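You operate a simulated robot arm through the tools that you are given. There is no shell and no other tool.

The job below is to be done with a simulated robot arm. You get a single attempt, and the scene is never put back.

Task
Put the 4 mm shim pack in the beige box and screw the lid down.
Fine: it lies in the SHIMS drawer; shut that again; tighten both lid screws with the driver till green; stand it back.

Only the result counts: the job must be done as asked and must still hold three seconds after the hand-in. Knocking over, shifting, dropping, spilling or breaking anything else fails it. Lids that push on must go on centred and level and be pressed home; caps that screw on are set level and turned clockwise until they are tight.

Robot
A 7-joint arm with a two-finger parallel gripper, fixed in place. Base frame: the origin is at the foot of the arm, x ahead of it, y to its left, z up. Readings come in mm, rad, newtons and seconds.
Its first joint turns from -2.897 to 2.897 rad. Payload 4.4 kg.
Tool frame: the origin (TCP) lies between the finger pads and is the grasp point; the fingertips stand 23 mm ahead of it; z points along the fingers, y is the line along which they close. Largest opening 94 mm; finger width 38, thickness 10; the body of the gripper, 54 by 96 mm, starts 39 mm behind the TCP.
Orientation is that of the tool frame in the base frame, as a unit quaternion [x, y, z, w]. With the fingers straight down and closing along the base's y, the tool's x points along the base's -x, its y along +y and its z along -z.

Tools
- The arm moves only by the tool jog_arm. Its argument "moves" is a list of rows, each an object (a shift or turn left out is 0, a gripper value left out holds the last) with "delta_rot": the turn, a rotation vector about the base's x, y, z in units of 5 degrees (1.0 is 5 degrees), a list of three; "dp": the shift along the base's x, y, z in units of 40 mm (1.0 is 40 mm), a list of three; "claw": the opening in per cent of the stroke, from 0 (shut) to 100 (fully open). In form: [{"delta_rot": [ax, ay, az], "dp": [dx, dy, dz], "claw": claw}, ...]. A call has 1 to 20 rows; each row shifts and turns the commanded pose from where the row before left it. A call with a number of a shift or a turn outside -1 to 1 is refused whole. Each row takes 0.2 s and may step no farther than 50 mm and 0.15 rad from the row before; otherwise, or with a gripper value out of range, the whole call is refused. Where a pose cannot be reached the arm comes as near as it can. A force on the tool above 60 N (or 10 N above the force at the start of the call, whichever is more), or a blocked arm, ends the call early, and 0.2 s more pass. Each finger travels about 72 mm/s and halts on what it meets, pressing with about 30 N; the grip force reading is that of the motor and also rises with nothing between the fingers. The clock runs only during rows and for 0.2 s after the last one: add rows that do not move to give the fingers time. The reply holds the time, the measured pose of the TCP, the force on the tool along the base axes, the opening and the grip force, in the units named above and with some noise, with the torque about the TCP (base axes, N m) and any sound that the robot's microphone picked up, and new pictures: "show" is both (left out), scene, wrist or none.
- Cameras (640 x 400 px; columns grow to the right, rows downward): "scene" is fixed at [220.6, 500.2, 1638.8]; the picture's right is [-0.62, -0.78, 0.00], its down [-0.51, 0.41, -0.76] and it looks along [0.59, -0.47, -0.65] (base axes); focal length 236 px, centre (320, 200). "wrist" rides on the gripper at [86, 16, -74] in the tool frame; the picture's right is [-0.18, 0.98, 0.00], its down [-0.58, -0.11, -0.81] and it looks along [-0.79, -0.15, 0.59] (tool axes); focal length 243 px, centre (320, 200). There is no depth. A picture from a camera that has moved, and an enlarged one, comes with that camera's place and axes in the base frame and with its lens.
- zoom(camera, box): a new picture of the part [left, top, right, bottom] of that camera's present view, enlarged. No time passes.
- sign_off(): hands the job in; it is judged then, once.

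Nothing tells you positions but the pictures and the camera data. Unless the task says otherwise, let go and move clear before handing in.

The tools are called after "Emit:" as a command line: name --argument value ..., lists and objects as JSON in quotes. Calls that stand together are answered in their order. jog_arm: Moves the arm, as the interface text tells. Its arguments: {"type":"object","properties":{"moves":{"type":"array"},"show":{"type":"string","enum":["both","scene","wrist","none"]}},"required":["moves"]} The other tools are called the same way: zoom (camera, box) takes an enlarged picture of a part of a camera's view; sign_off () hands the job in.

At the start:

```text
clock: 0.0
ee_pos: [671.0, -330.6, 1432.6]
orientation: [0.0, 1.0, 0.0, 0.0]
force: [0.0, 0.1, -0.4]
ft_torque: [-0.02, -0.02, -0.01]
finger_gap: 93.8
finger_force: 0.0
```

scene: 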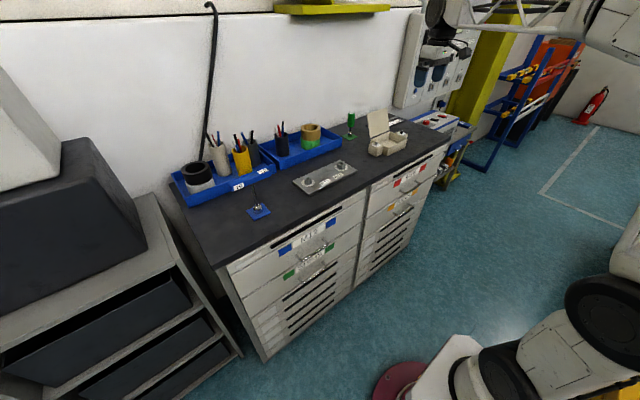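
wrist: 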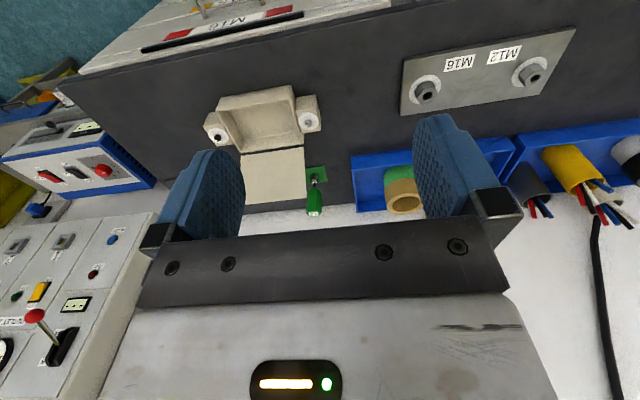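

I see a workbench with drawers, a beige box with its hinged lid open, a green driver standing in a holder, and some trays. First I'll take enlarged views to read labels and locate things.

Emit:
zoom --camera "scene" --box '[330, 90, 460, 220]'

Emit:
zoom --camera "scene" --box '[200, 180, 360, 320]'

Emit:
zoom --camera "wrist" --box '[180, 70, 360, 230]'

Emit:
zoom --camera "scene" --box '[330, 140, 460, 260]'

```text
3.08 times, centred on (395, 155) of scene
camera zoom: at [220.6, 500.2, 1638.8], right [-0.62, -0.78, 0.0], down [-0.51, 0.41, -0.76], along [0.59, -0.47, -0.65], focal length 725 px, centre (89, 338)
```

zoom: 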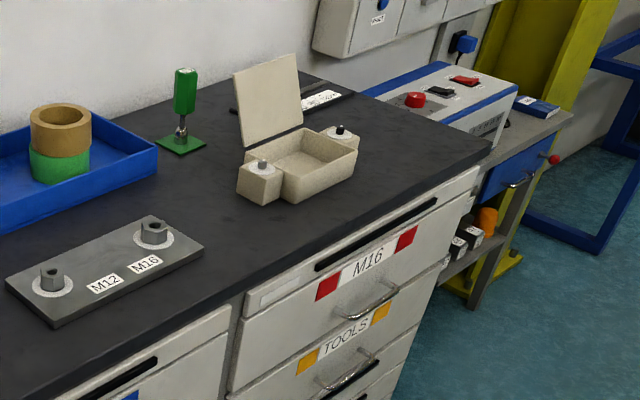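

```text
2.86 times, centred on (280, 250) of scene
camera zoom: at [220.6, 500.2, 1638.8], right [-0.62, -0.78, 0.0], down [-0.51, 0.41, -0.76], along [0.59, -0.47, -0.65], focal length 673 px, centre (434, 57)
```

zoom: 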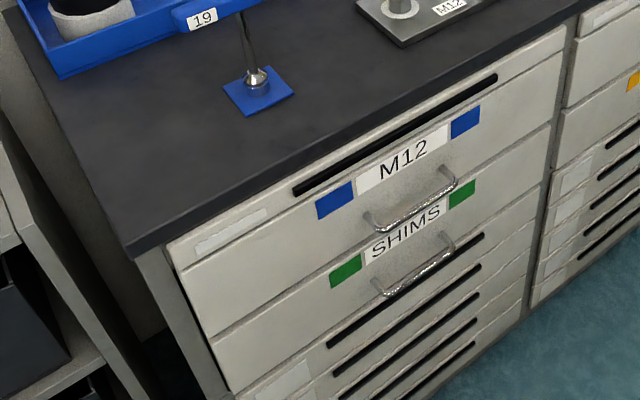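

```text
2.50 times, centred on (270, 150) of wrist
camera zoom: at [584.5, -314.8, 1505.4], right [0.18, 0.98, 0.0], down [0.58, -0.11, 0.81], along [0.79, -0.15, -0.59], focal length 606 px, centre (445, 325)
```

zoom: 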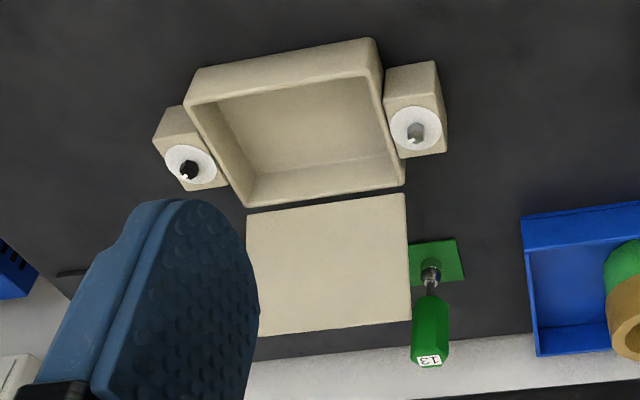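

```text
3.33 times, centred on (395, 200) of scene
camera zoom: at [220.6, 500.2, 1638.8], right [-0.62, -0.78, 0.0], down [-0.51, 0.41, -0.76], along [0.59, -0.47, -0.65], focal length 786 px, centre (70, 200)
```

zoom: 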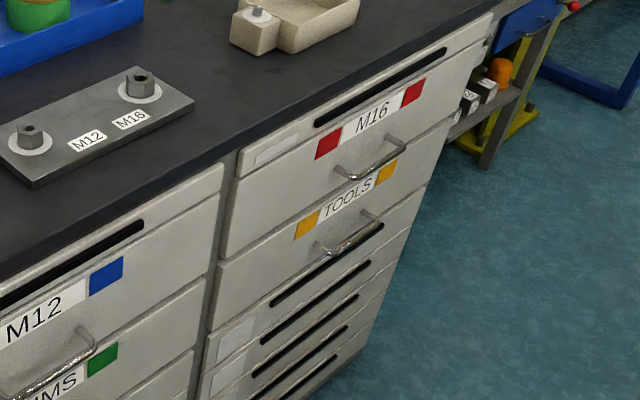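

The table top works out near z≈1030, with its front edge near x≈715. The box screws are near (895, -400) and (895, -612), and the green driver is near (1100, -425). I'll zoom closer for detail.

Emit:
zoom --camera "wrist" --box '[200, 90, 260, 150]'

Emit:
zoom --camera "wrist" --box '[280, 80, 340, 140]'

Emit:
zoom --camera "scene" --box '[360, 100, 420, 160]'

Emit:
zoom --camera "scene" --box '[170, 120, 280, 220]'

Emit:
zoom --camera "scene" --box '[250, 100, 370, 200]'

Emit:
zoom --camera "wrist" --box '[290, 150, 340, 220]'

```text
6.67 times, centred on (230, 120) of wrist
camera zoom: at [584.5, -314.8, 1505.4], right [0.18, 0.98, 0.0], down [0.58, -0.11, 0.81], along [0.79, -0.15, -0.59], focal length 1618 px, centre (920, 733)
```

zoom: 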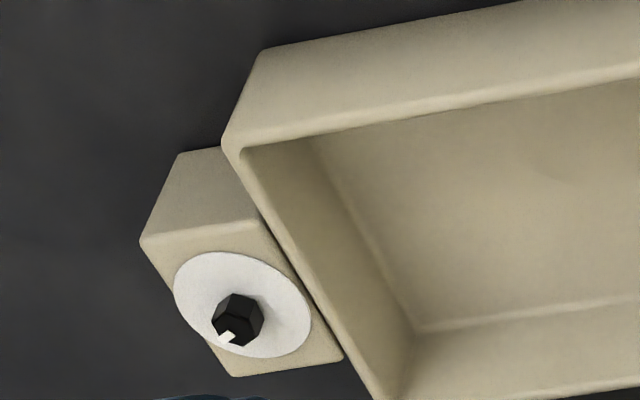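

```text
6.67 times, centred on (310, 110) of wrist
camera zoom: at [584.5, -314.8, 1505.4], right [0.18, 0.98, 0.0], down [0.58, -0.11, 0.81], along [0.79, -0.15, -0.59], focal length 1618 px, centre (387, 800)
```

zoom: 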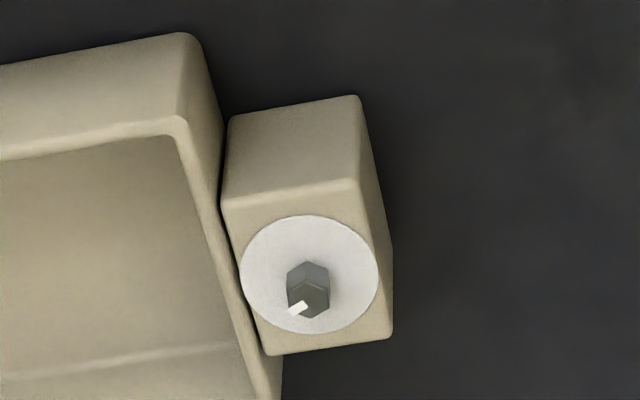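

```text
6.67 times, centred on (390, 130) of scene
camera zoom: at [220.6, 500.2, 1638.8], right [-0.62, -0.78, 0.0], down [-0.51, 0.41, -0.76], along [0.59, -0.47, -0.65], focal length 1571 px, centre (-147, 667)
```

zoom: 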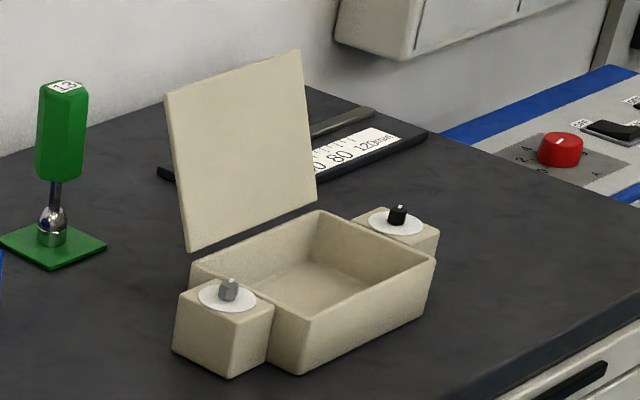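

```text
4.00 times, centred on (225, 170) of scene
camera zoom: at [220.6, 500.2, 1638.8], right [-0.62, -0.78, 0.0], down [-0.51, 0.41, -0.76], along [0.59, -0.47, -0.65], focal length 943 px, centre (700, 320)
```

zoom: 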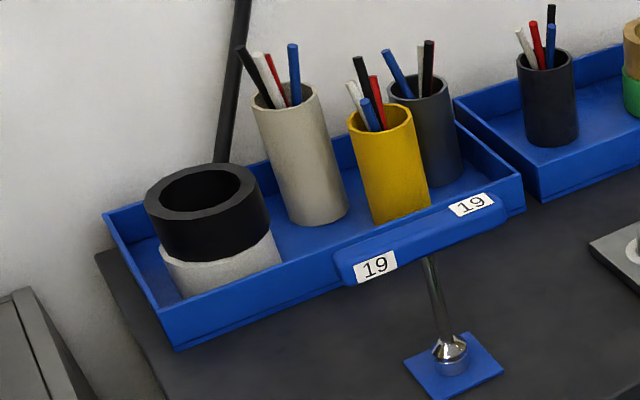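

```text
4.00 times, centred on (310, 150) of scene
camera zoom: at [220.6, 500.2, 1638.8], right [-0.62, -0.78, 0.0], down [-0.51, 0.41, -0.76], along [0.59, -0.47, -0.65], focal length 943 px, centre (360, 400)
```

zoom: 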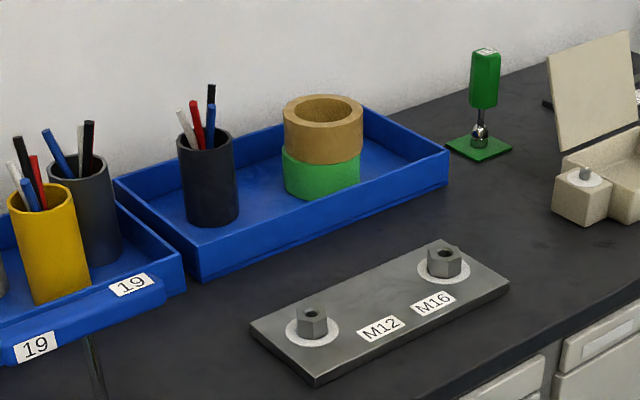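

```text
5.71 times, centred on (315, 185) of wrist
camera zoom: at [584.5, -314.8, 1505.4], right [0.18, 0.98, 0.0], down [0.58, -0.11, 0.81], along [0.79, -0.15, -0.59], focal length 1386 px, centre (349, 286)
```

zoom: 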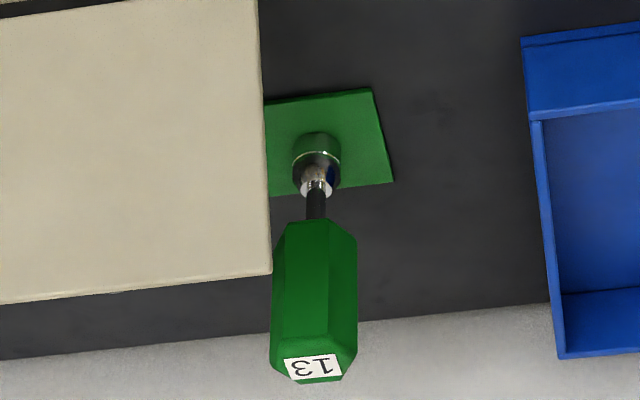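

The lid screws look like about 13 mm hex heads, which matches the green "13" driver. I'll test reach above the box at a safe height while getting a closer view.

Emit:
jog_arm --moves '[{"dp": [0.716, -0.528, -0.2]}, {"dp": [0.716, -0.528, -0.2]}, {"dp": [0.716, -0.528, -0.2]}, {"dp": [0.716, -0.528, -0.2]}, {"dp": [0.716, -0.528, -0.2]}, {"dp": [0.716, -0.528, -0.2]}, {"dp": [0.716, -0.528, -0.2]}, {"dp": [0.716, -0.528, -0.2]}]'

```text
clock: 1.8
ee_pos: [897.5, -501.6, 1369.9]
orientation: [0.0, 1.0, 0.0, 0.001]
force: [-0.1, -0.8, 1.9]
ft_torque: [-0.01, 0.01, 0.01]
finger_gap: 93.9
finger_force: 0.2
camera wrist: at [811.0, -484.1, 1441.6], right [0.18, 0.98, 0.0], down [0.58, -0.11, 0.81], along [0.79, -0.15, -0.59], focal length 243 px, centre (320, 200)
```

scene: 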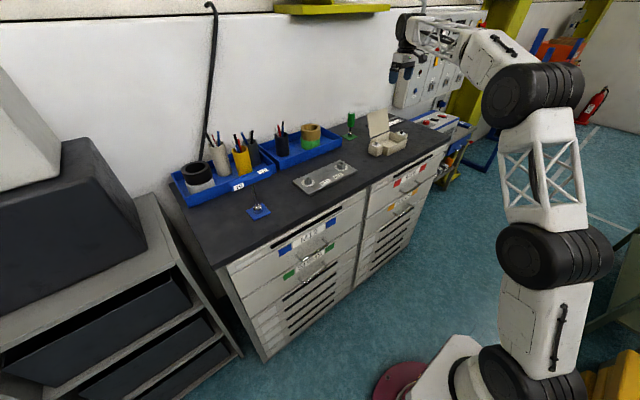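
wrist: 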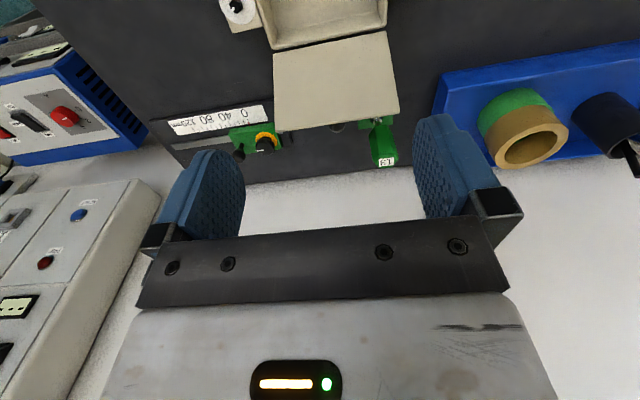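

The arm reaches here. There's something green behind the lid next to a gauge, so I'll zoom in on it.

Emit:
zoom --camera "wrist" --box '[160, 90, 280, 170]'

Emit:
zoom --camera "wrist" --box '[260, 0, 420, 180]'

Emit:
zoom --camera "scene" --box '[370, 100, 420, 150]'

```text
5.00 times, centred on (220, 130) of wrist
camera zoom: at [811.0, -484.1, 1441.6], right [0.18, 0.98, 0.0], down [0.58, -0.11, 0.81], along [0.79, -0.15, -0.59], focal length 1213 px, centre (820, 550)
```

zoom: 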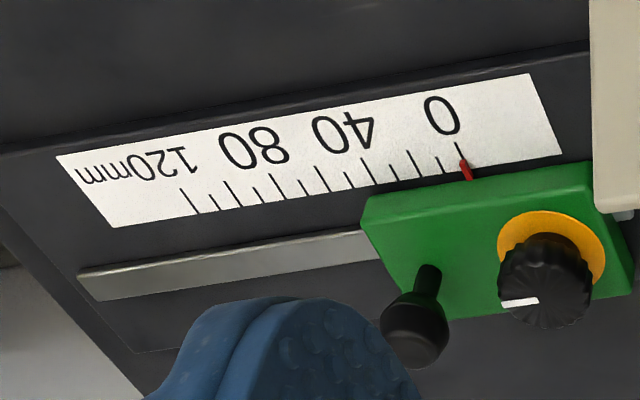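

```text
2.22 times, centred on (340, 90) of wrist
camera zoom: at [811.0, -484.1, 1441.6], right [0.18, 0.98, 0.0], down [0.58, -0.11, 0.81], along [0.79, -0.15, -0.59], focal length 539 px, centre (276, 444)
```

zoom: 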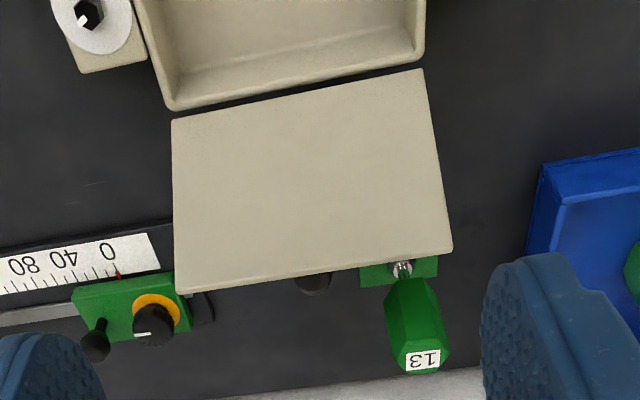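

```text
8.00 times, centred on (395, 125) of scene
camera zoom: at [220.6, 500.2, 1638.8], right [-0.62, -0.78, 0.0], down [-0.51, 0.41, -0.76], along [0.59, -0.47, -0.65], focal length 1885 px, centre (-280, 800)
```

zoom: 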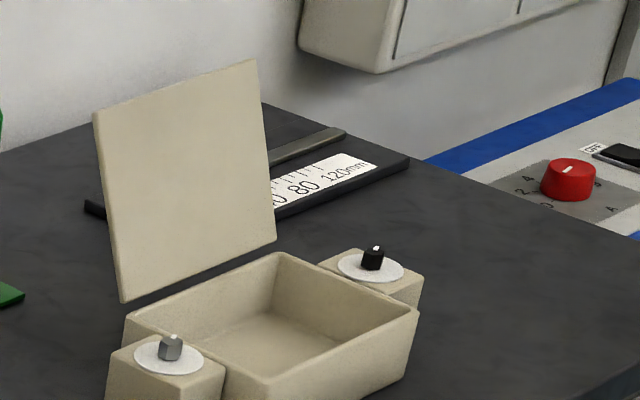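

The reach is fine here. The lid stands hinged and leans back, with its top near (999, -500, 1187). Next I'll test reach toward the green driver, high above everything.

Emit:
jog_arm --moves '[{"dp": [0.8, 0.32, 0]}, {"dp": [0.8, 0.32, 0]}, {"dp": [0.8, 0.32, 0]}, {"dp": [0.8, 0.32, 0]}, {"dp": [0.8, 0.32, 0]}, {"dp": [0.8, 0.32, 0]}, {}]'

```text
clock: 3.4
ee_pos: [1081.0, -429.1, 1376.5]
orientation: [0.0, 1.0, -0.002, 0.002]
force: [-0.3, -0.2, -0.4]
ft_torque: [0.02, 0.02, -0.01]
finger_gap: 94.1
finger_force: 0.0
out of reach, approached as far as the arm can: row 6
camera wrist: at [993.0, -412.7, 1448.0], right [0.18, 0.98, 0.0], down [0.58, -0.11, 0.81], along [0.79, -0.15, -0.59], focal length 243 px, centre (320, 200)
```

scene: 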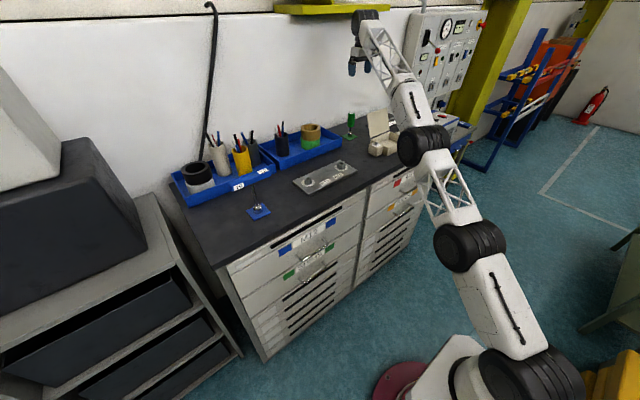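
wrist: 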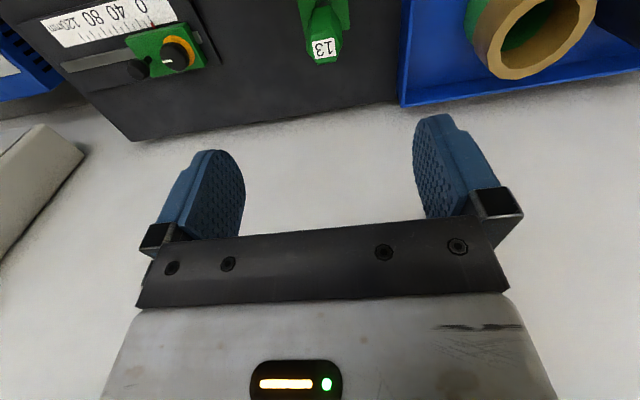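

The arm is near its limit at this height, and lower down it should reach a little farther. I'll descend a bit while staying above the driver top to test reach and get a close look at the driver.

Emit:
zoom --camera "wrist" --box '[270, 0, 370, 80]'

Emit:
jog_arm --moves '[{"dp": [0, 0, -0.8]}, {"dp": [0, 0, -0.8]}, {"dp": [0, 0, -0.8]}, {"dp": [0, 0, -0.6]}, {}]'

```text
5.00 times, centred on (320, 40) of wrist
camera zoom: at [993.0, -412.7, 1448.0], right [0.18, 0.98, 0.0], down [0.58, -0.11, 0.81], along [0.79, -0.15, -0.59], focal length 1213 px, centre (320, 1000)
```

zoom: 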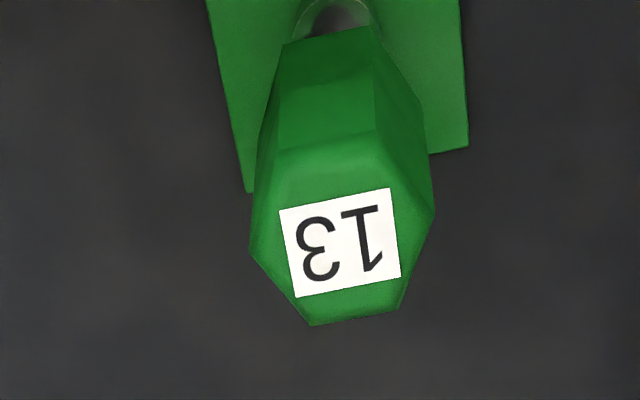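

```text
clock: 4.6
ee_pos: [1081.3, -427.9, 1248.2]
orientation: [0.0, 1.0, 0.0, 0.0]
force: [0.5, -0.2, -0.5]
ft_torque: [0.01, 0.02, 0.0]
finger_gap: 94.2
finger_force: 0.1
camera wrist: at [994.7, -411.3, 1321.5], right [0.18, 0.98, 0.0], down [0.58, -0.11, 0.81], along [0.79, -0.15, -0.59], focal length 243 px, centre (320, 200)
```

scene: 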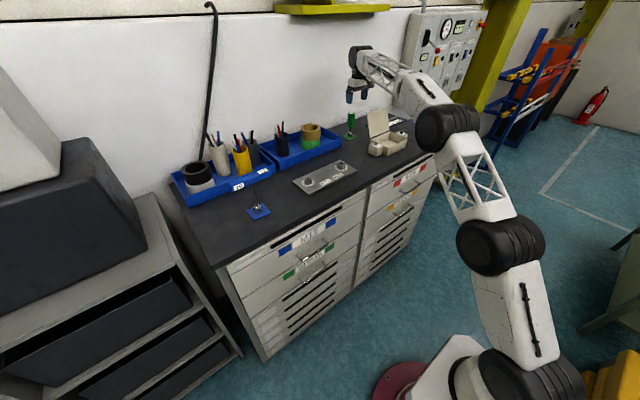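
wrist: 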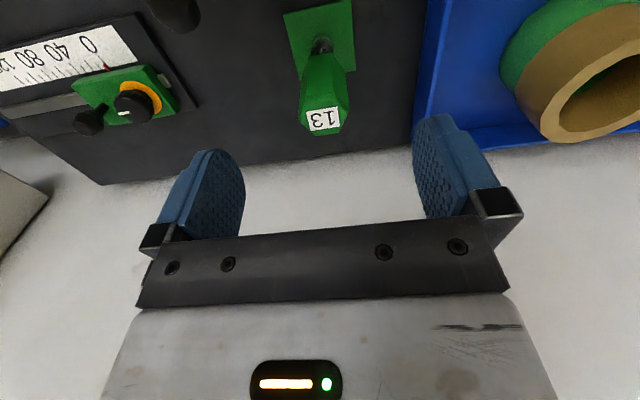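

The reach over the driver is good. I'll zoom on the driver and on the dark object behind the lid from here.

Emit:
zoom --camera "wrist" --box '[270, 0, 380, 140]'

Emit:
zoom --camera "wrist" --box '[40, 0, 240, 140]'

```text
2.86 times, centred on (325, 70) of wrist
camera zoom: at [994.7, -411.3, 1321.5], right [0.18, 0.98, 0.0], down [0.58, -0.11, 0.81], along [0.79, -0.15, -0.59], focal length 693 px, centre (306, 571)
```

zoom: 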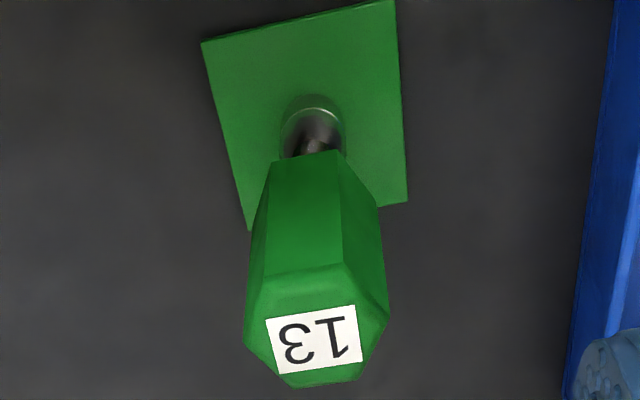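

```text
2.86 times, centred on (140, 70) of wrist
camera zoom: at [994.7, -411.3, 1321.5], right [0.18, 0.98, 0.0], down [0.58, -0.11, 0.81], along [0.79, -0.15, -0.59], focal length 693 px, centre (834, 571)
```

zoom: 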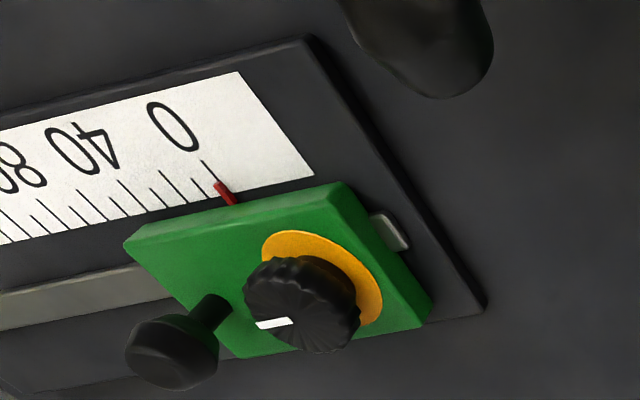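

The driver is at about (1105, -430) with its top near z 1168, and the arm reaches it. Now I'll retract high and head for the drawer side.

Emit:
jog_arm --moves '[{"dp": [0, 0, 1]}, {"dp": [0, 0, 1]}, {"dp": [-0.5, 0, 1]}, {"dp": [-0.9, 0.8, 0]}, {"dp": [-0.9, 0.8, 0]}, {"dp": [-0.9, 0.8, 0]}, {"dp": [-0.9, 0.8, 0]}, {"dp": [-0.9, 0.8, 0]}, {"dp": [-0.9, 0.8, 0]}, {"dp": [-0.9, 0.8, 0]}, {"dp": [-0.9, 0.8, 0]}, {"dp": [-0.9, 0.8, 0]}, {"dp": [-0.9, 0.8, 0]}, {"dp": [-0.9, 0.8, 0]}, {"dp": [-0.9, 0.8, 0]}, {"dp": [-0.9, 0.8, 0]}]'

```text
clock: 8.0
ee_pos: [594.5, -13.5, 1363.3]
orientation: [-0.001, 1.0, 0.0, -0.001]
force: [0.4, 0.6, -0.3]
ft_torque: [-0.05, 0.0, 0.03]
finger_gap: 93.7
finger_force: 0.0
camera wrist: at [507.2, 3.5, 1437.2], right [0.18, 0.98, 0.0], down [0.58, -0.11, 0.81], along [0.79, -0.15, -0.59], focal length 243 px, centre (320, 200)
```

scene: 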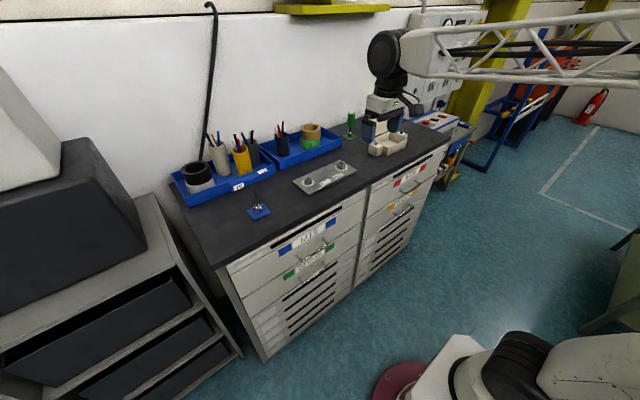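
wrist: 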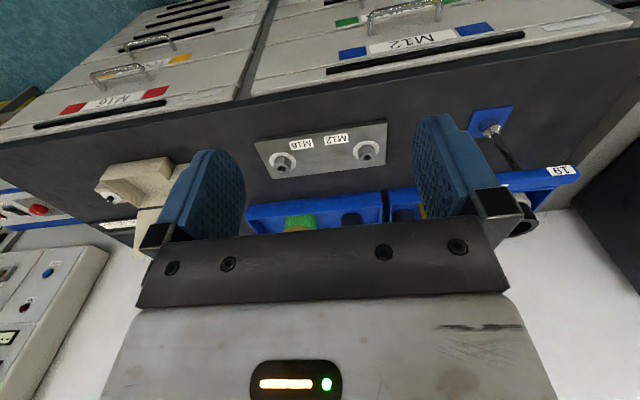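

The M12 handle is near (715, 149, 815), so the SHIMS handle should be about 150 mm below it. I'll swing the gripper to point forward and lower it in front of the drawers at a safe distance.

Emit:
jog_arm --moves '[{"dp": [-0.2, 0.22, -0.6], "delta_rot": [0, -1, 0]}, {"dp": [-0.2, 0.22, -0.6], "delta_rot": [0, -1, 0]}, {"dp": [-0.2, 0.22, -0.6], "delta_rot": [0, -1, 0]}, {"dp": [-0.2, 0.22, -0.6], "delta_rot": [0, -1, 0]}, {"dp": [-0.2, 0.22, -0.6], "delta_rot": [0, -1, 0]}, {"dp": [-0.2, 0.22, -0.6], "delta_rot": [0, -1, 0]}, {"dp": [-0.2, 0.22, -0.6], "delta_rot": [0, -1, 0]}, {"dp": [-0.2, 0.22, -0.6], "delta_rot": [0, -1, 0]}, {"dp": [-0.2, 0.22, -0.6], "delta_rot": [0, -1, 0]}, {"dp": [-0.2, 0.22, -0.6], "delta_rot": [0, -1, 0]}, {"dp": [-0.2, 0.22, -0.6], "delta_rot": [0, -1, 0]}, {"dp": [-0.2, 0.22, -0.6], "delta_rot": [0, -1, 0]}, {"dp": [0, 0.22, -0.6], "delta_rot": [0, -1, 0]}, {"dp": [0, 0.22, -0.6], "delta_rot": [0, -1, 0]}, {"dp": [0, 0.22, -0.6], "delta_rot": [0, -1, 0]}, {"dp": [0, 0.22, -0.6], "delta_rot": [0, -1, 0]}, {"dp": [0, 0.22, -0.6], "delta_rot": [0, -1, 0]}, {"dp": [0, 0.22, -0.6], "delta_rot": [0, -1, 0]}, {}]'

```text
clock: 12.0
ee_pos: [496.0, 148.6, 935.6]
orientation: [0.0, 0.707, 0.0, 0.708]
force: [0.4, 0.2, 0.2]
ft_torque: [0.03, -0.03, 0.0]
finger_gap: 93.8
finger_force: 0.0
camera wrist: at [420.6, 163.6, 846.9], right [0.0, 0.98, 0.18], down [-0.81, -0.11, 0.58], along [0.59, -0.15, 0.79], focal length 243 px, centre (320, 200)
```

scene: 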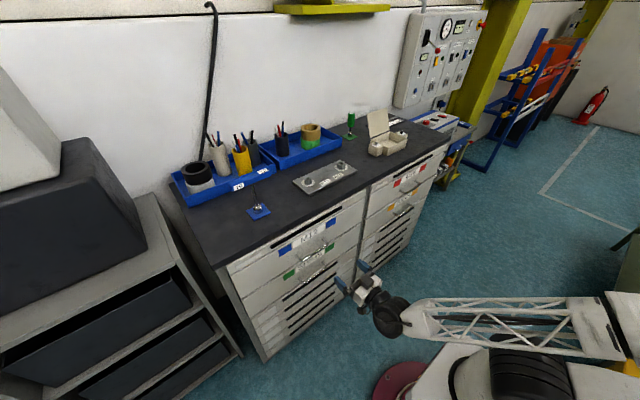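
wrist: 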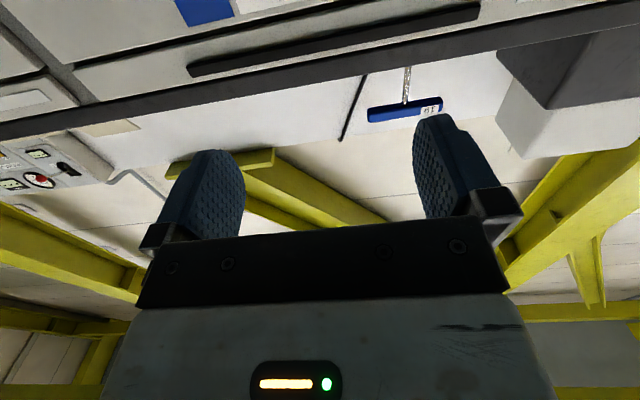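

Next I'll roll the gripper so it closes vertically and lower it toward the SHIMS handle height.

Emit:
jog_arm --moves '[{"dp": [0, 0, -0.3], "delta_rot": [1, 0, 0]}, {"dp": [0, 0, -0.3], "delta_rot": [1, 0, 0]}, {"dp": [0, 0, -0.3], "delta_rot": [1, 0, 0]}, {"dp": [0, 0, -0.3], "delta_rot": [1, 0, 0]}, {"dp": [0, 0, -0.3], "delta_rot": [1, 0, 0]}, {"dp": [0, 0, -0.3], "delta_rot": [1, 0, 0]}, {"dp": [0, 0, -0.3], "delta_rot": [1, 0, 0]}, {"dp": [0, 0, -0.3], "delta_rot": [1, 0, 0]}, {"dp": [0, 0, -0.3], "delta_rot": [1, 0, 0]}, {"dp": [0, 0, -0.3], "delta_rot": [1, 0, 0]}, {"dp": [0, 0, -0.3], "delta_rot": [1, 0, 0]}, {"dp": [0, 0, -0.3], "delta_rot": [1, 0, 0]}, {"dp": [0, 0, -0.3], "delta_rot": [1, 0, 0]}, {"dp": [0, 0, -0.3], "delta_rot": [1, 0, 0]}, {"dp": [0, 0, -0.3], "delta_rot": [1, 0, 0]}, {"dp": [0, 0, -0.3], "delta_rot": [1, 0, 0]}, {"dp": [0, 0, -0.3], "delta_rot": [1, 0, 0]}, {"dp": [0, 0, -0.3], "delta_rot": [1, 0, 0]}, {}]'

```text
clock: 16.0
ee_pos: [397.6, 311.6, 1074.0]
orientation: [0.398, 0.638, 0.326, 0.573]
force: [-0.2, 0.3, -0.2]
ft_torque: [0.01, 0.02, 0.03]
finger_gap: 94.2
finger_force: 0.1
out of reach, approached as far as the arm can: row 4, 5, 6, 7, 8, 9, 10, 11, 12, 13, 14, 15, 16, 17, 18
camera wrist: at [323.0, 398.4, 1054.7], right [0.14, 0.3, 0.94], down [-0.8, -0.53, 0.28], along [0.59, -0.79, 0.17], focal length 243 px, centre (320, 200)
```

scene: 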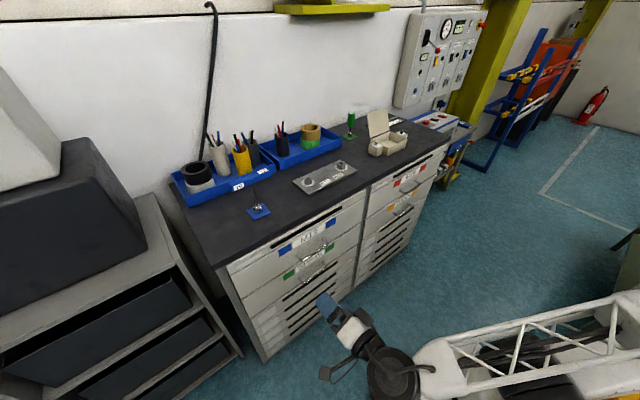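
wrist: 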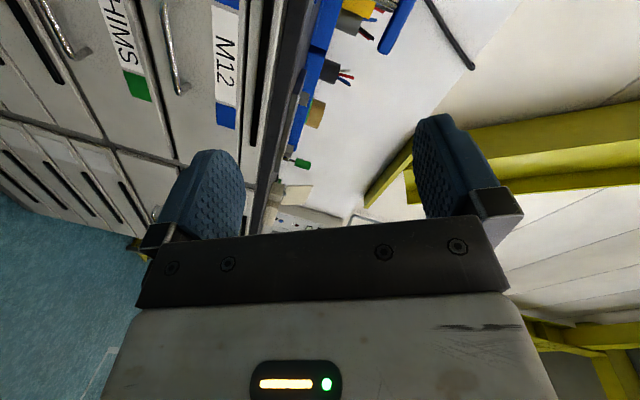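

Rolling that way hits a joint limit. I'll roll the other way and move back in front of the drawer.

Emit:
jog_arm --moves '[{"dp": [0.2, -0.2, -0.2], "delta_rot": [-1, 0, 0]}, {"dp": [0.2, -0.2, -0.2], "delta_rot": [-1, 0, 0]}, {"dp": [0.2, -0.2, -0.2], "delta_rot": [-1, 0, 0]}, {"dp": [0.2, -0.2, -0.2], "delta_rot": [-1, 0, 0]}, {"dp": [0.2, -0.2, -0.2], "delta_rot": [-1, 0, 0]}, {"dp": [0.2, -0.2, -0.2], "delta_rot": [-1, 0, 0]}, {"dp": [0.2, -0.2, -0.2], "delta_rot": [-1, 0, 0]}, {"dp": [0.2, -0.2, -0.2], "delta_rot": [-1, 0, 0]}, {"dp": [0.2, -0.2, -0.2], "delta_rot": [-1, 0, 0]}, {"dp": [0.2, -0.2, -0.2], "delta_rot": [-1, 0, 0]}, {"dp": [0.2, -0.2, -0.2], "delta_rot": [-1, 0, 0]}, {"dp": [0.2, -0.2, -0.2], "delta_rot": [-1, 0, 0]}, {"dp": [0.2, -0.2, -0.2], "delta_rot": [-1, 0, 0]}, {"dp": [0.2, -0.2, -0.2], "delta_rot": [-1, 0, 0]}, {"dp": [0.2, -0.2, -0.2], "delta_rot": [-1, 0, 0]}, {"dp": [0.2, -0.2, -0.2], "delta_rot": [-1, 0, 0]}, {"dp": [0.2, -0.2, -0.2], "delta_rot": [-1, 0, 0]}, {"dp": [0.2, -0.2, -0.2], "delta_rot": [-1, 0, 0]}, {"dp": [0.2, -0.2, -0.2], "delta_rot": [-1, 0, 0]}]'

```text
clock: 20.0
ee_pos: [547.7, 159.7, 919.2]
orientation: [-0.154, 0.675, -0.232, 0.683]
force: [-0.7, 0.1, -0.4]
ft_torque: [0.02, -0.03, -0.03]
finger_gap: 94.2
finger_force: 0.1
camera wrist: at [473.7, 135.6, 832.4], right [0.11, 0.93, -0.36], down [-0.8, 0.3, 0.52], along [0.59, 0.23, 0.78], focal length 243 px, centre (320, 200)
```

scene: 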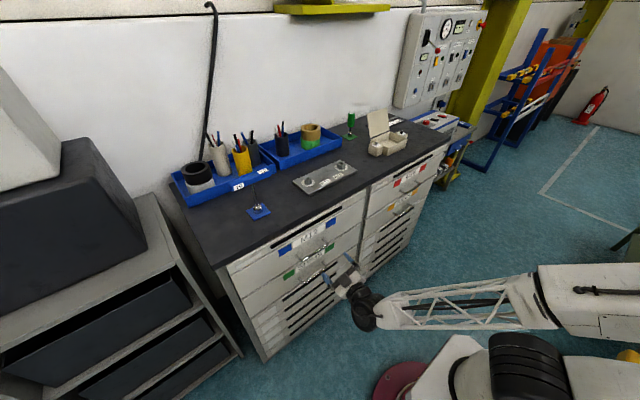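
wrist: 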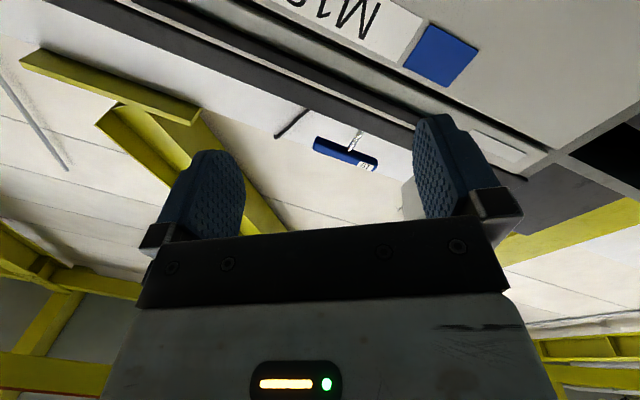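

Emit:
jog_arm --moves '[{"dp": [0, 0, -0.4], "delta_rot": [-1, 0.05, 0.12]}, {"dp": [0, 0, -0.4], "delta_rot": [-1, 0.05, 0.12]}, {"dp": [0, 0, -0.4], "delta_rot": [-1, 0.05, 0.12]}, {"dp": [0, 0, -0.4], "delta_rot": [-1, 0.05, 0.12]}, {"dp": [0, 0, -0.4], "delta_rot": [-1, 0.05, 0.12]}, {"dp": [0, 0, -0.4], "delta_rot": [-1, 0.05, 0.12]}, {"dp": [0, 0, -0.4], "delta_rot": [-1, 0.05, 0.12]}, {"dp": [0, 0, -0.4], "delta_rot": [-1, 0.05, 0.12]}, {"dp": [0, 0, -0.4], "delta_rot": [-1, 0.05, 0.12]}, {"dp": [0, 0, -0.4], "delta_rot": [-1, 0, 0.12]}, {"dp": [0, 0, -0.4], "delta_rot": [-1, 0, 0]}, {"dp": [0, 0, -0.4], "delta_rot": [-0.4, 0, 0]}]'

```text
clock: 22.6
ee_pos: [548.5, 158.3, 728.7]
orientation: [-0.499, 0.49, -0.488, 0.522]
force: [-0.5, -0.2, 0.2]
ft_torque: [-0.02, 0.0, -0.01]
finger_gap: 93.7
finger_force: 0.1
camera wrist: at [477.0, 68.6, 707.4], right [0.01, 0.21, -0.98], down [-0.83, 0.54, 0.1], along [0.55, 0.81, 0.18], focal length 243 px, centre (320, 200)
```

scene: 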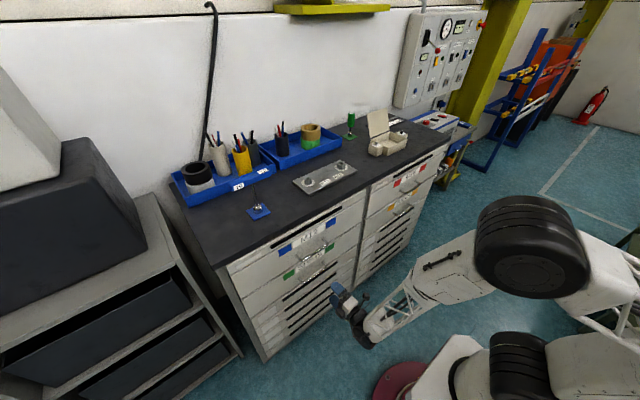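
wrist: 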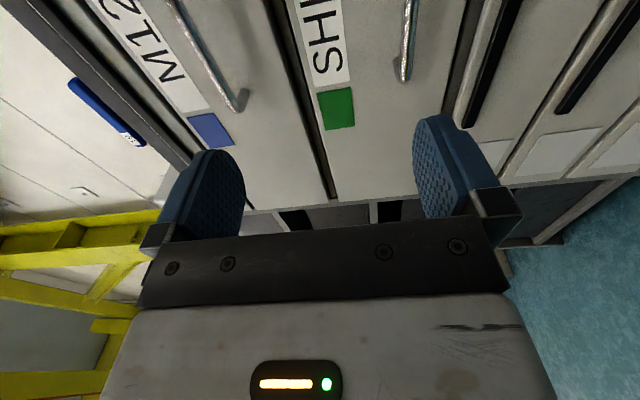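

The SHIMS handle runs along y from about 66 to 218 at z≈660. I'll align the gripper with it and close in.

Emit:
jog_arm --moves '[{"dp": [0.3, -0.2, -0.8], "delta_rot": [0, 0.28, -0.47]}, {"dp": [0.6, -0.2, -0.6]}, {"dp": [0.6, 0, -0.3]}, {"dp": [0.6, 0, 0]}, {}]'

Emit:
zoom --camera "scene" --box '[270, 220, 400, 350]'

```text
clock: 23.8
ee_pos: [631.7, 139.8, 660.2]
orientation: [-0.495, 0.507, -0.493, 0.506]
force: [0.3, -0.3, -0.1]
ft_torque: [-0.03, -0.01, 0.03]
finger_gap: 93.8
finger_force: 0.0
camera wrist: at [556.6, 53.8, 640.2], right [0.0, 0.21, -0.98], down [-0.81, 0.58, 0.12], along [0.59, 0.79, 0.17], focal length 243 px, centre (320, 200)
```

scene: 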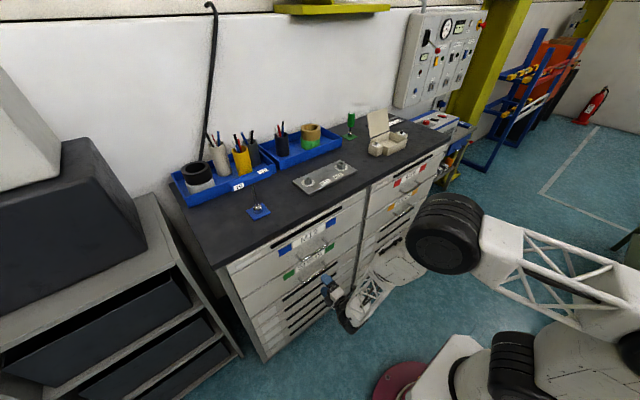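
wrist: 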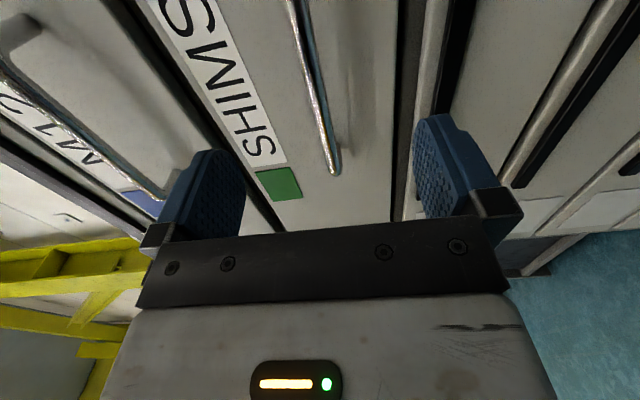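

```text
3.08 times, centred on (335, 285) of scene
camera zoom: at [220.6, 500.2, 1638.8], right [-0.62, -0.78, 0.0], down [-0.51, 0.41, -0.76], along [0.59, -0.47, -0.65], focal length 725 px, centre (274, -62)
```

zoom: 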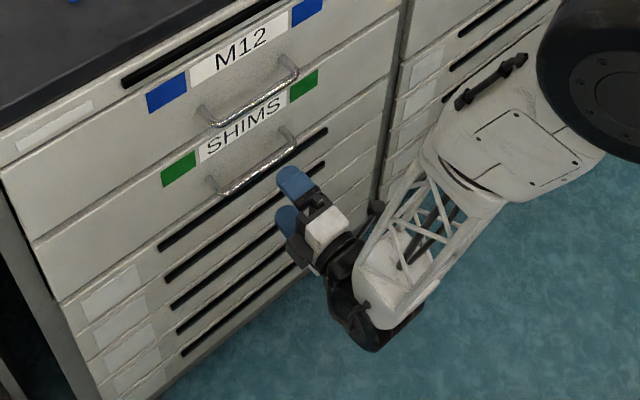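

The handle bar works out to about x≈701, z≈661. I'll advance and close the fingers on it.

Emit:
jog_arm --moves '[{"dp": [0.75, 0, 0.03]}, {"dp": [0.75, 0, 0]}, {}]'

Emit:
zoom --camera "scene" --box '[270, 220, 400, 350]'

```text
clock: 24.6
ee_pos: [693.1, 141.7, 662.0]
orientation: [-0.494, 0.506, -0.493, 0.506]
force: [0.1, -0.8, -0.1]
ft_torque: [-0.01, 0.01, 0.03]
finger_gap: 93.8
finger_force: 0.0
camera wrist: at [617.4, 55.3, 641.6], right [0.0, 0.21, -0.98], down [-0.81, 0.58, 0.12], along [0.59, 0.79, 0.17], focal length 243 px, centre (320, 200)
```

scene: 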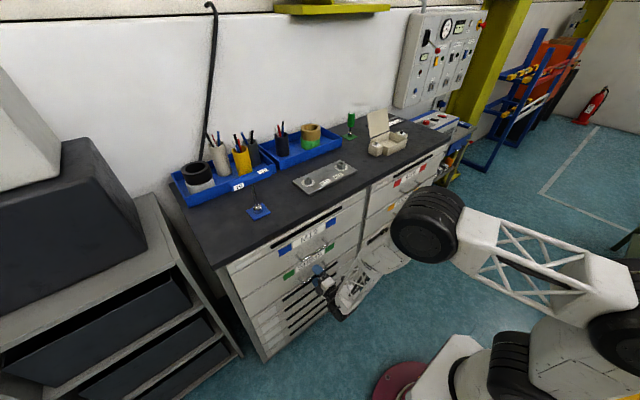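
wrist: 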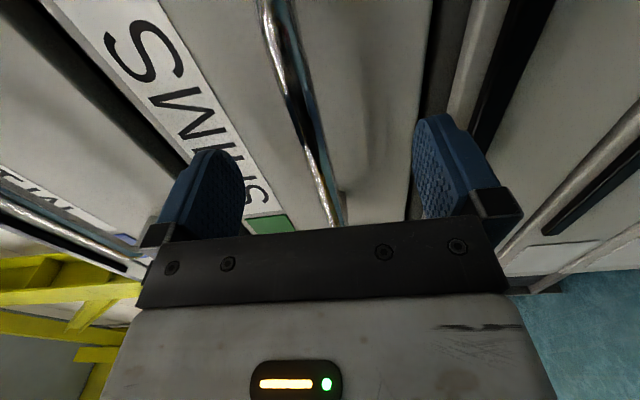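

```text
3.08 times, centred on (335, 285) of scene
camera zoom: at [220.6, 500.2, 1638.8], right [-0.62, -0.78, 0.0], down [-0.51, 0.41, -0.76], along [0.59, -0.47, -0.65], focal length 725 px, centre (274, -62)
```

zoom: 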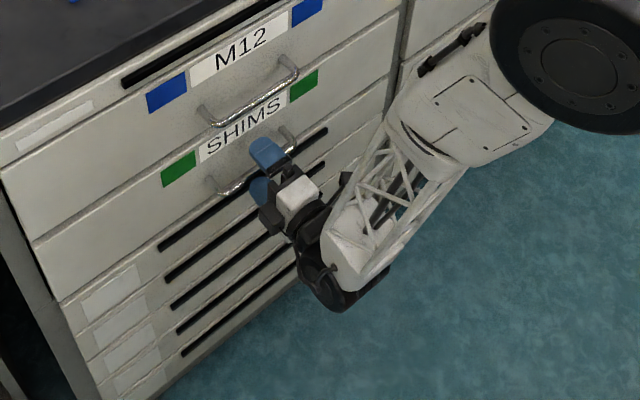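

The bar sits between the fingers. I'll close the gripper on it.

Emit:
jog_arm --moves '[{"claw": 0}, {"claw": 0}, {"claw": 0}, {"claw": 0}, {"claw": 0}]'

```text
clock: 25.8
ee_pos: [691.7, 140.8, 660.1]
orientation: [-0.495, 0.507, -0.493, 0.505]
force: [-1.2, 5.8, -16.2]
ft_torque: [-1.76, 0.12, 0.24]
finger_gap: 12.3
finger_force: 45.0
camera wrist: at [616.6, 55.4, 640.9], right [0.0, 0.21, -0.98], down [-0.81, 0.58, 0.13], along [0.59, 0.79, 0.17], focal length 243 px, centre (320, 200)
```

scene: 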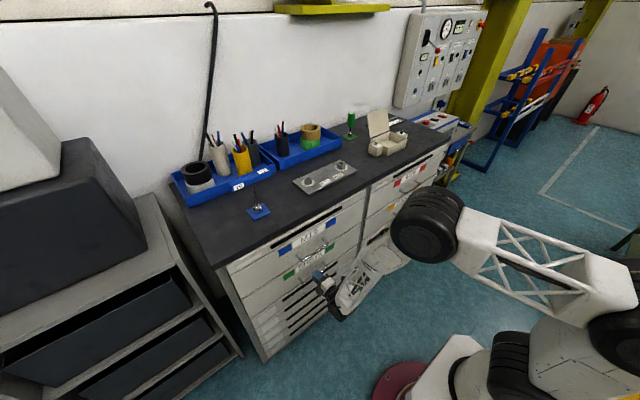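
wrist: 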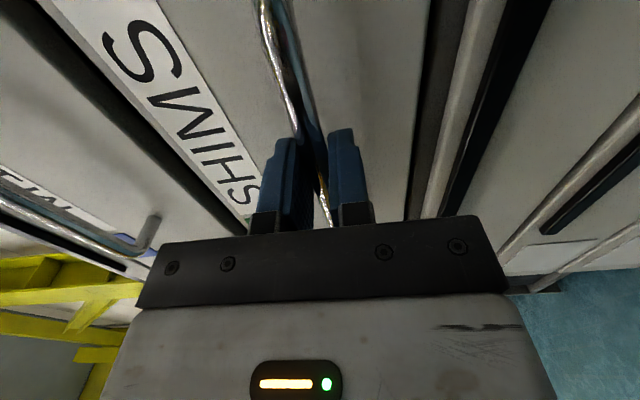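

I have a grip on a 12 mm bar. Now I'll pull the drawer out slowly.

Emit:
jog_arm --moves '[{"dp": [-0.3, 0, -0.03]}, {"dp": [-0.4, 0, 0]}, {"dp": [-0.4, 0, 0]}, {"dp": [-0.4, 0, 0]}]'

```text
clock: 26.8
ee_pos: [632.3, 141.3, 661.0]
orientation: [-0.495, 0.507, -0.493, 0.504]
force: [0.2, -46.1, -12.9]
ft_torque: [-1.8, 0.08, -0.5]
finger_gap: 12.5
finger_force: 45.0
camera wrist: at [556.9, 55.8, 640.9], right [0.0, 0.21, -0.98], down [-0.81, 0.58, 0.12], along [0.59, 0.79, 0.17], focal length 243 px, centre (320, 200)
```

scene: 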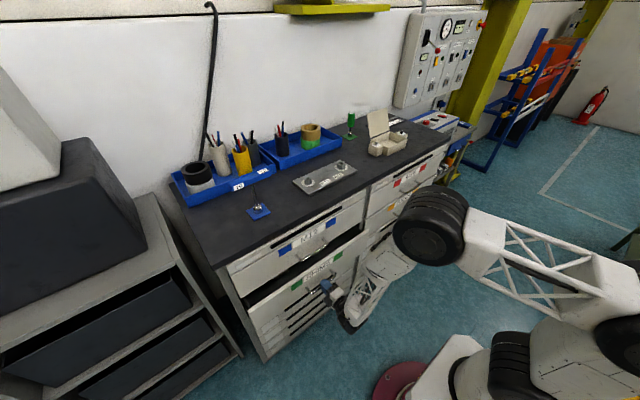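
wrist: 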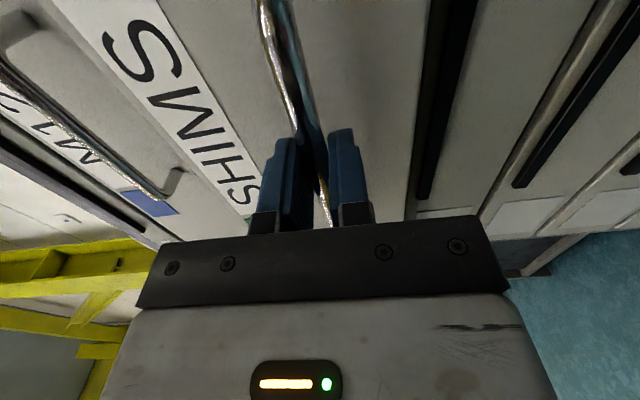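

The drawer is moving out but there's a sideways load, so I'll relieve it slightly and continue.

Emit:
jog_arm --moves '[{"dp": [0, -0.03, 0]}, {}]' --show "none"

```text
clock: 27.4
ee_pos: [631.6, 141.8, 661.5]
orientation: [-0.494, 0.506, -0.494, 0.506]
force: [-0.8, -22.0, -22.1]
ft_torque: [-1.73, 0.16, -0.28]
finger_gap: 12.5
finger_force: 44.9
```

Emit:
jog_arm --moves '[{"dp": [0, -0.03, -0.02]}, {"dp": [-0.3, 0, 0]}, {"dp": [-0.4, 0, 0]}, {"dp": [-0.4, 0, 0]}, {"dp": [-0.4, 0, 0]}]' --show "scene"

```text
clock: 28.6
ee_pos: [571.3, 141.1, 660.8]
orientation: [-0.495, 0.506, -0.493, 0.507]
force: [1.0, 35.4, -1.6]
ft_torque: [-1.72, 0.05, 0.69]
finger_gap: 12.6
finger_force: 44.7
```

scene: 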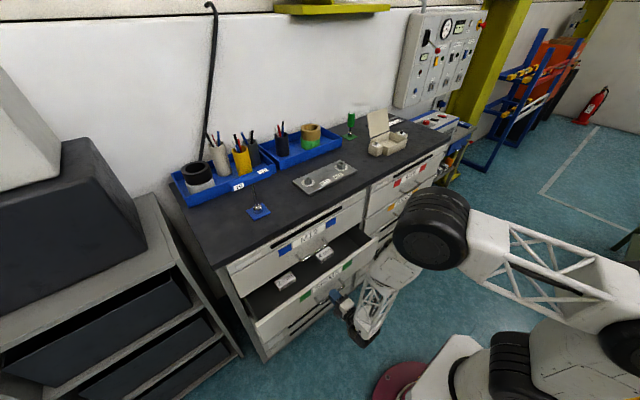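

The drawer is open about 120 mm and packs are visible inside. I'll zoom in to see them.

Emit:
zoom --camera "scene" --box '[240, 220, 380, 340]'

Emit:
zoom --camera "scene" --box '[265, 235, 345, 300]'

```text
3.33 times, centred on (310, 280) of scene
camera zoom: at [220.6, 500.2, 1638.8], right [-0.62, -0.78, 0.0], down [-0.51, 0.41, -0.76], along [0.59, -0.47, -0.65], focal length 786 px, centre (353, -67)
```

zoom: 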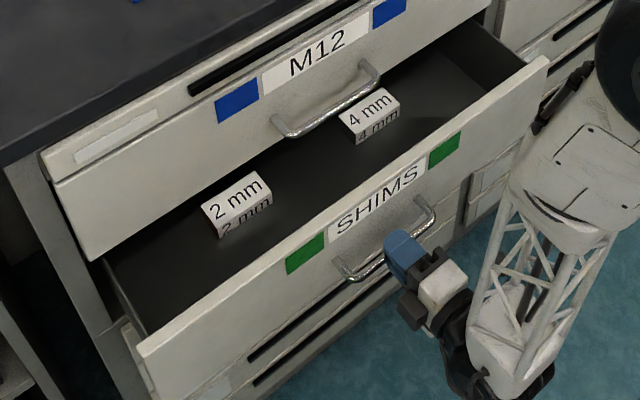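

```text
6.15 times, centred on (305, 268) of scene
camera zoom: at [220.6, 500.2, 1638.8], right [-0.62, -0.78, 0.0], down [-0.51, 0.41, -0.76], along [0.59, -0.47, -0.65], focal length 1450 px, centre (412, -215)
```

zoom: 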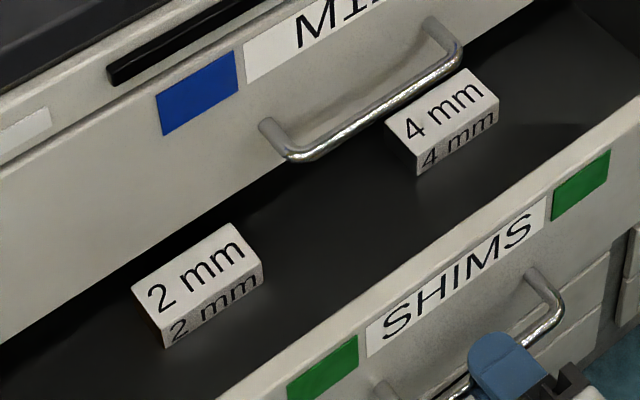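

The 4 mm pack is on the right side and still mostly under the upper drawer, so I'll pull the drawer farther out.

Emit:
jog_arm --moves '[{"dp": [-0.3, 0.03, 0]}, {"dp": [-0.4, 0, 0]}, {"dp": [-0.4, 0, 0]}, {"dp": [-0.4, 0, 0]}, {}]' --show "scene"

```text
clock: 29.8
ee_pos: [513.1, 141.9, 661.2]
orientation: [-0.494, 0.505, -0.494, 0.507]
force: [-1.7, 28.2, 47.9]
ft_torque: [-1.77, -0.39, 0.0]
finger_gap: 12.5
finger_force: 45.0
```

scene: 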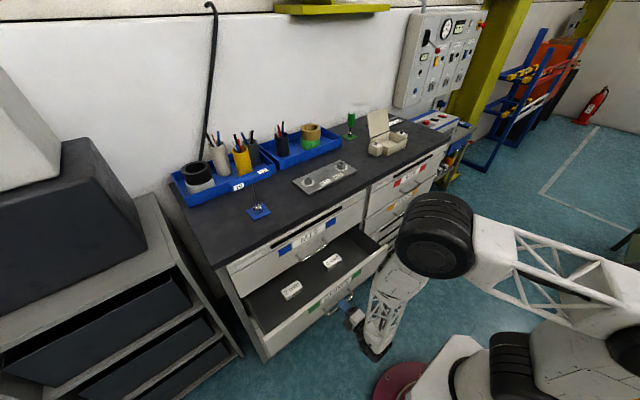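

Emit:
jog_arm --moves '[{"dp": [0, 0.03, 0.04]}, {"dp": [-0.2, 0, 0]}, {"dp": [-0.3, 0, 0]}, {}]' --show "none"

```text
clock: 30.8
ee_pos: [489.7, 141.9, 661.2]
orientation: [-0.495, 0.507, -0.494, 0.504]
force: [-1.1, -27.5, -4.9]
ft_torque: [-1.7, 0.07, -0.24]
finger_gap: 12.4
finger_force: 44.9
```

Emit:
jog_arm --moves '[{"dp": [0, -0.03, -0.005]}, {"dp": [-0.3, 0, 0]}, {"dp": [-0.4, 0, 0]}, {"dp": [-0.4, 0, 0]}, {}]' --show "scene"

```text
clock: 32.1
ee_pos: [446.5, 140.9, 661.0]
orientation: [-0.496, 0.506, -0.493, 0.505]
force: [0.7, 8.7, -5.2]
ft_torque: [-1.81, -0.02, -0.48]
finger_gap: 12.3
finger_force: 45.1
stopped in row 5: the force on the tool passed its limit at 63 N (the readings are from after the stop); the commanded pose is now the measured one
```

scene: 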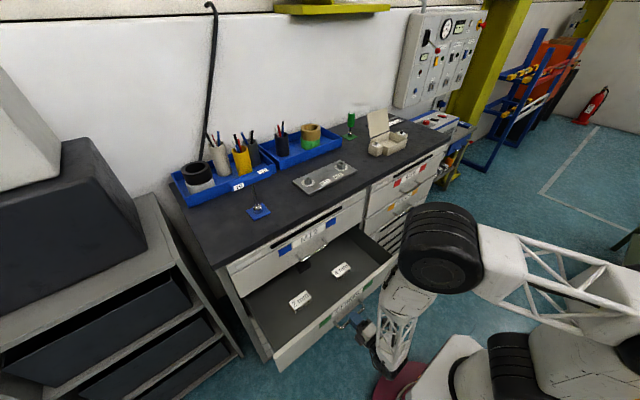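

The drawer is out about 245 mm. I'll check whether it goes farther.

Emit:
jog_arm --moves '[{"dp": [-0.2, 0, 0]}, {"dp": [-0.2, 0, 0]}, {}]' --show "none"

Emit:
zoom --camera "scene" --box '[240, 220, 400, 370]'

```text
clock: 32.9
ee_pos: [429.3, 142.3, 660.6]
orientation: [-0.494, 0.507, -0.494, 0.505]
force: [-0.8, -18.0, 3.4]
ft_torque: [-1.72, -0.02, -0.36]
finger_gap: 12.6
finger_force: 45.2
```

```text
2.67 times, centred on (320, 295) of scene
camera zoom: at [220.6, 500.2, 1638.8], right [-0.62, -0.78, 0.0], down [-0.51, 0.41, -0.76], along [0.59, -0.47, -0.65], focal length 628 px, centre (320, -53)
```

zoom: 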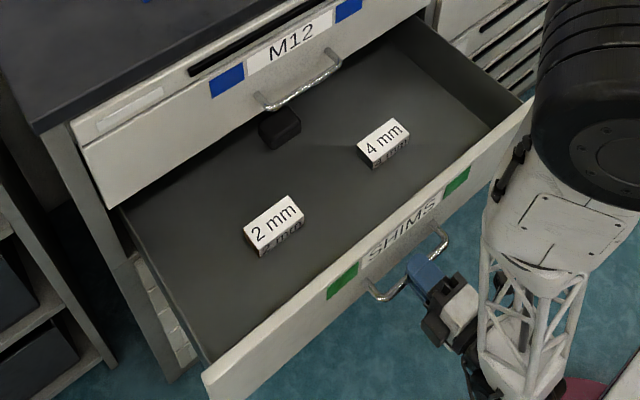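

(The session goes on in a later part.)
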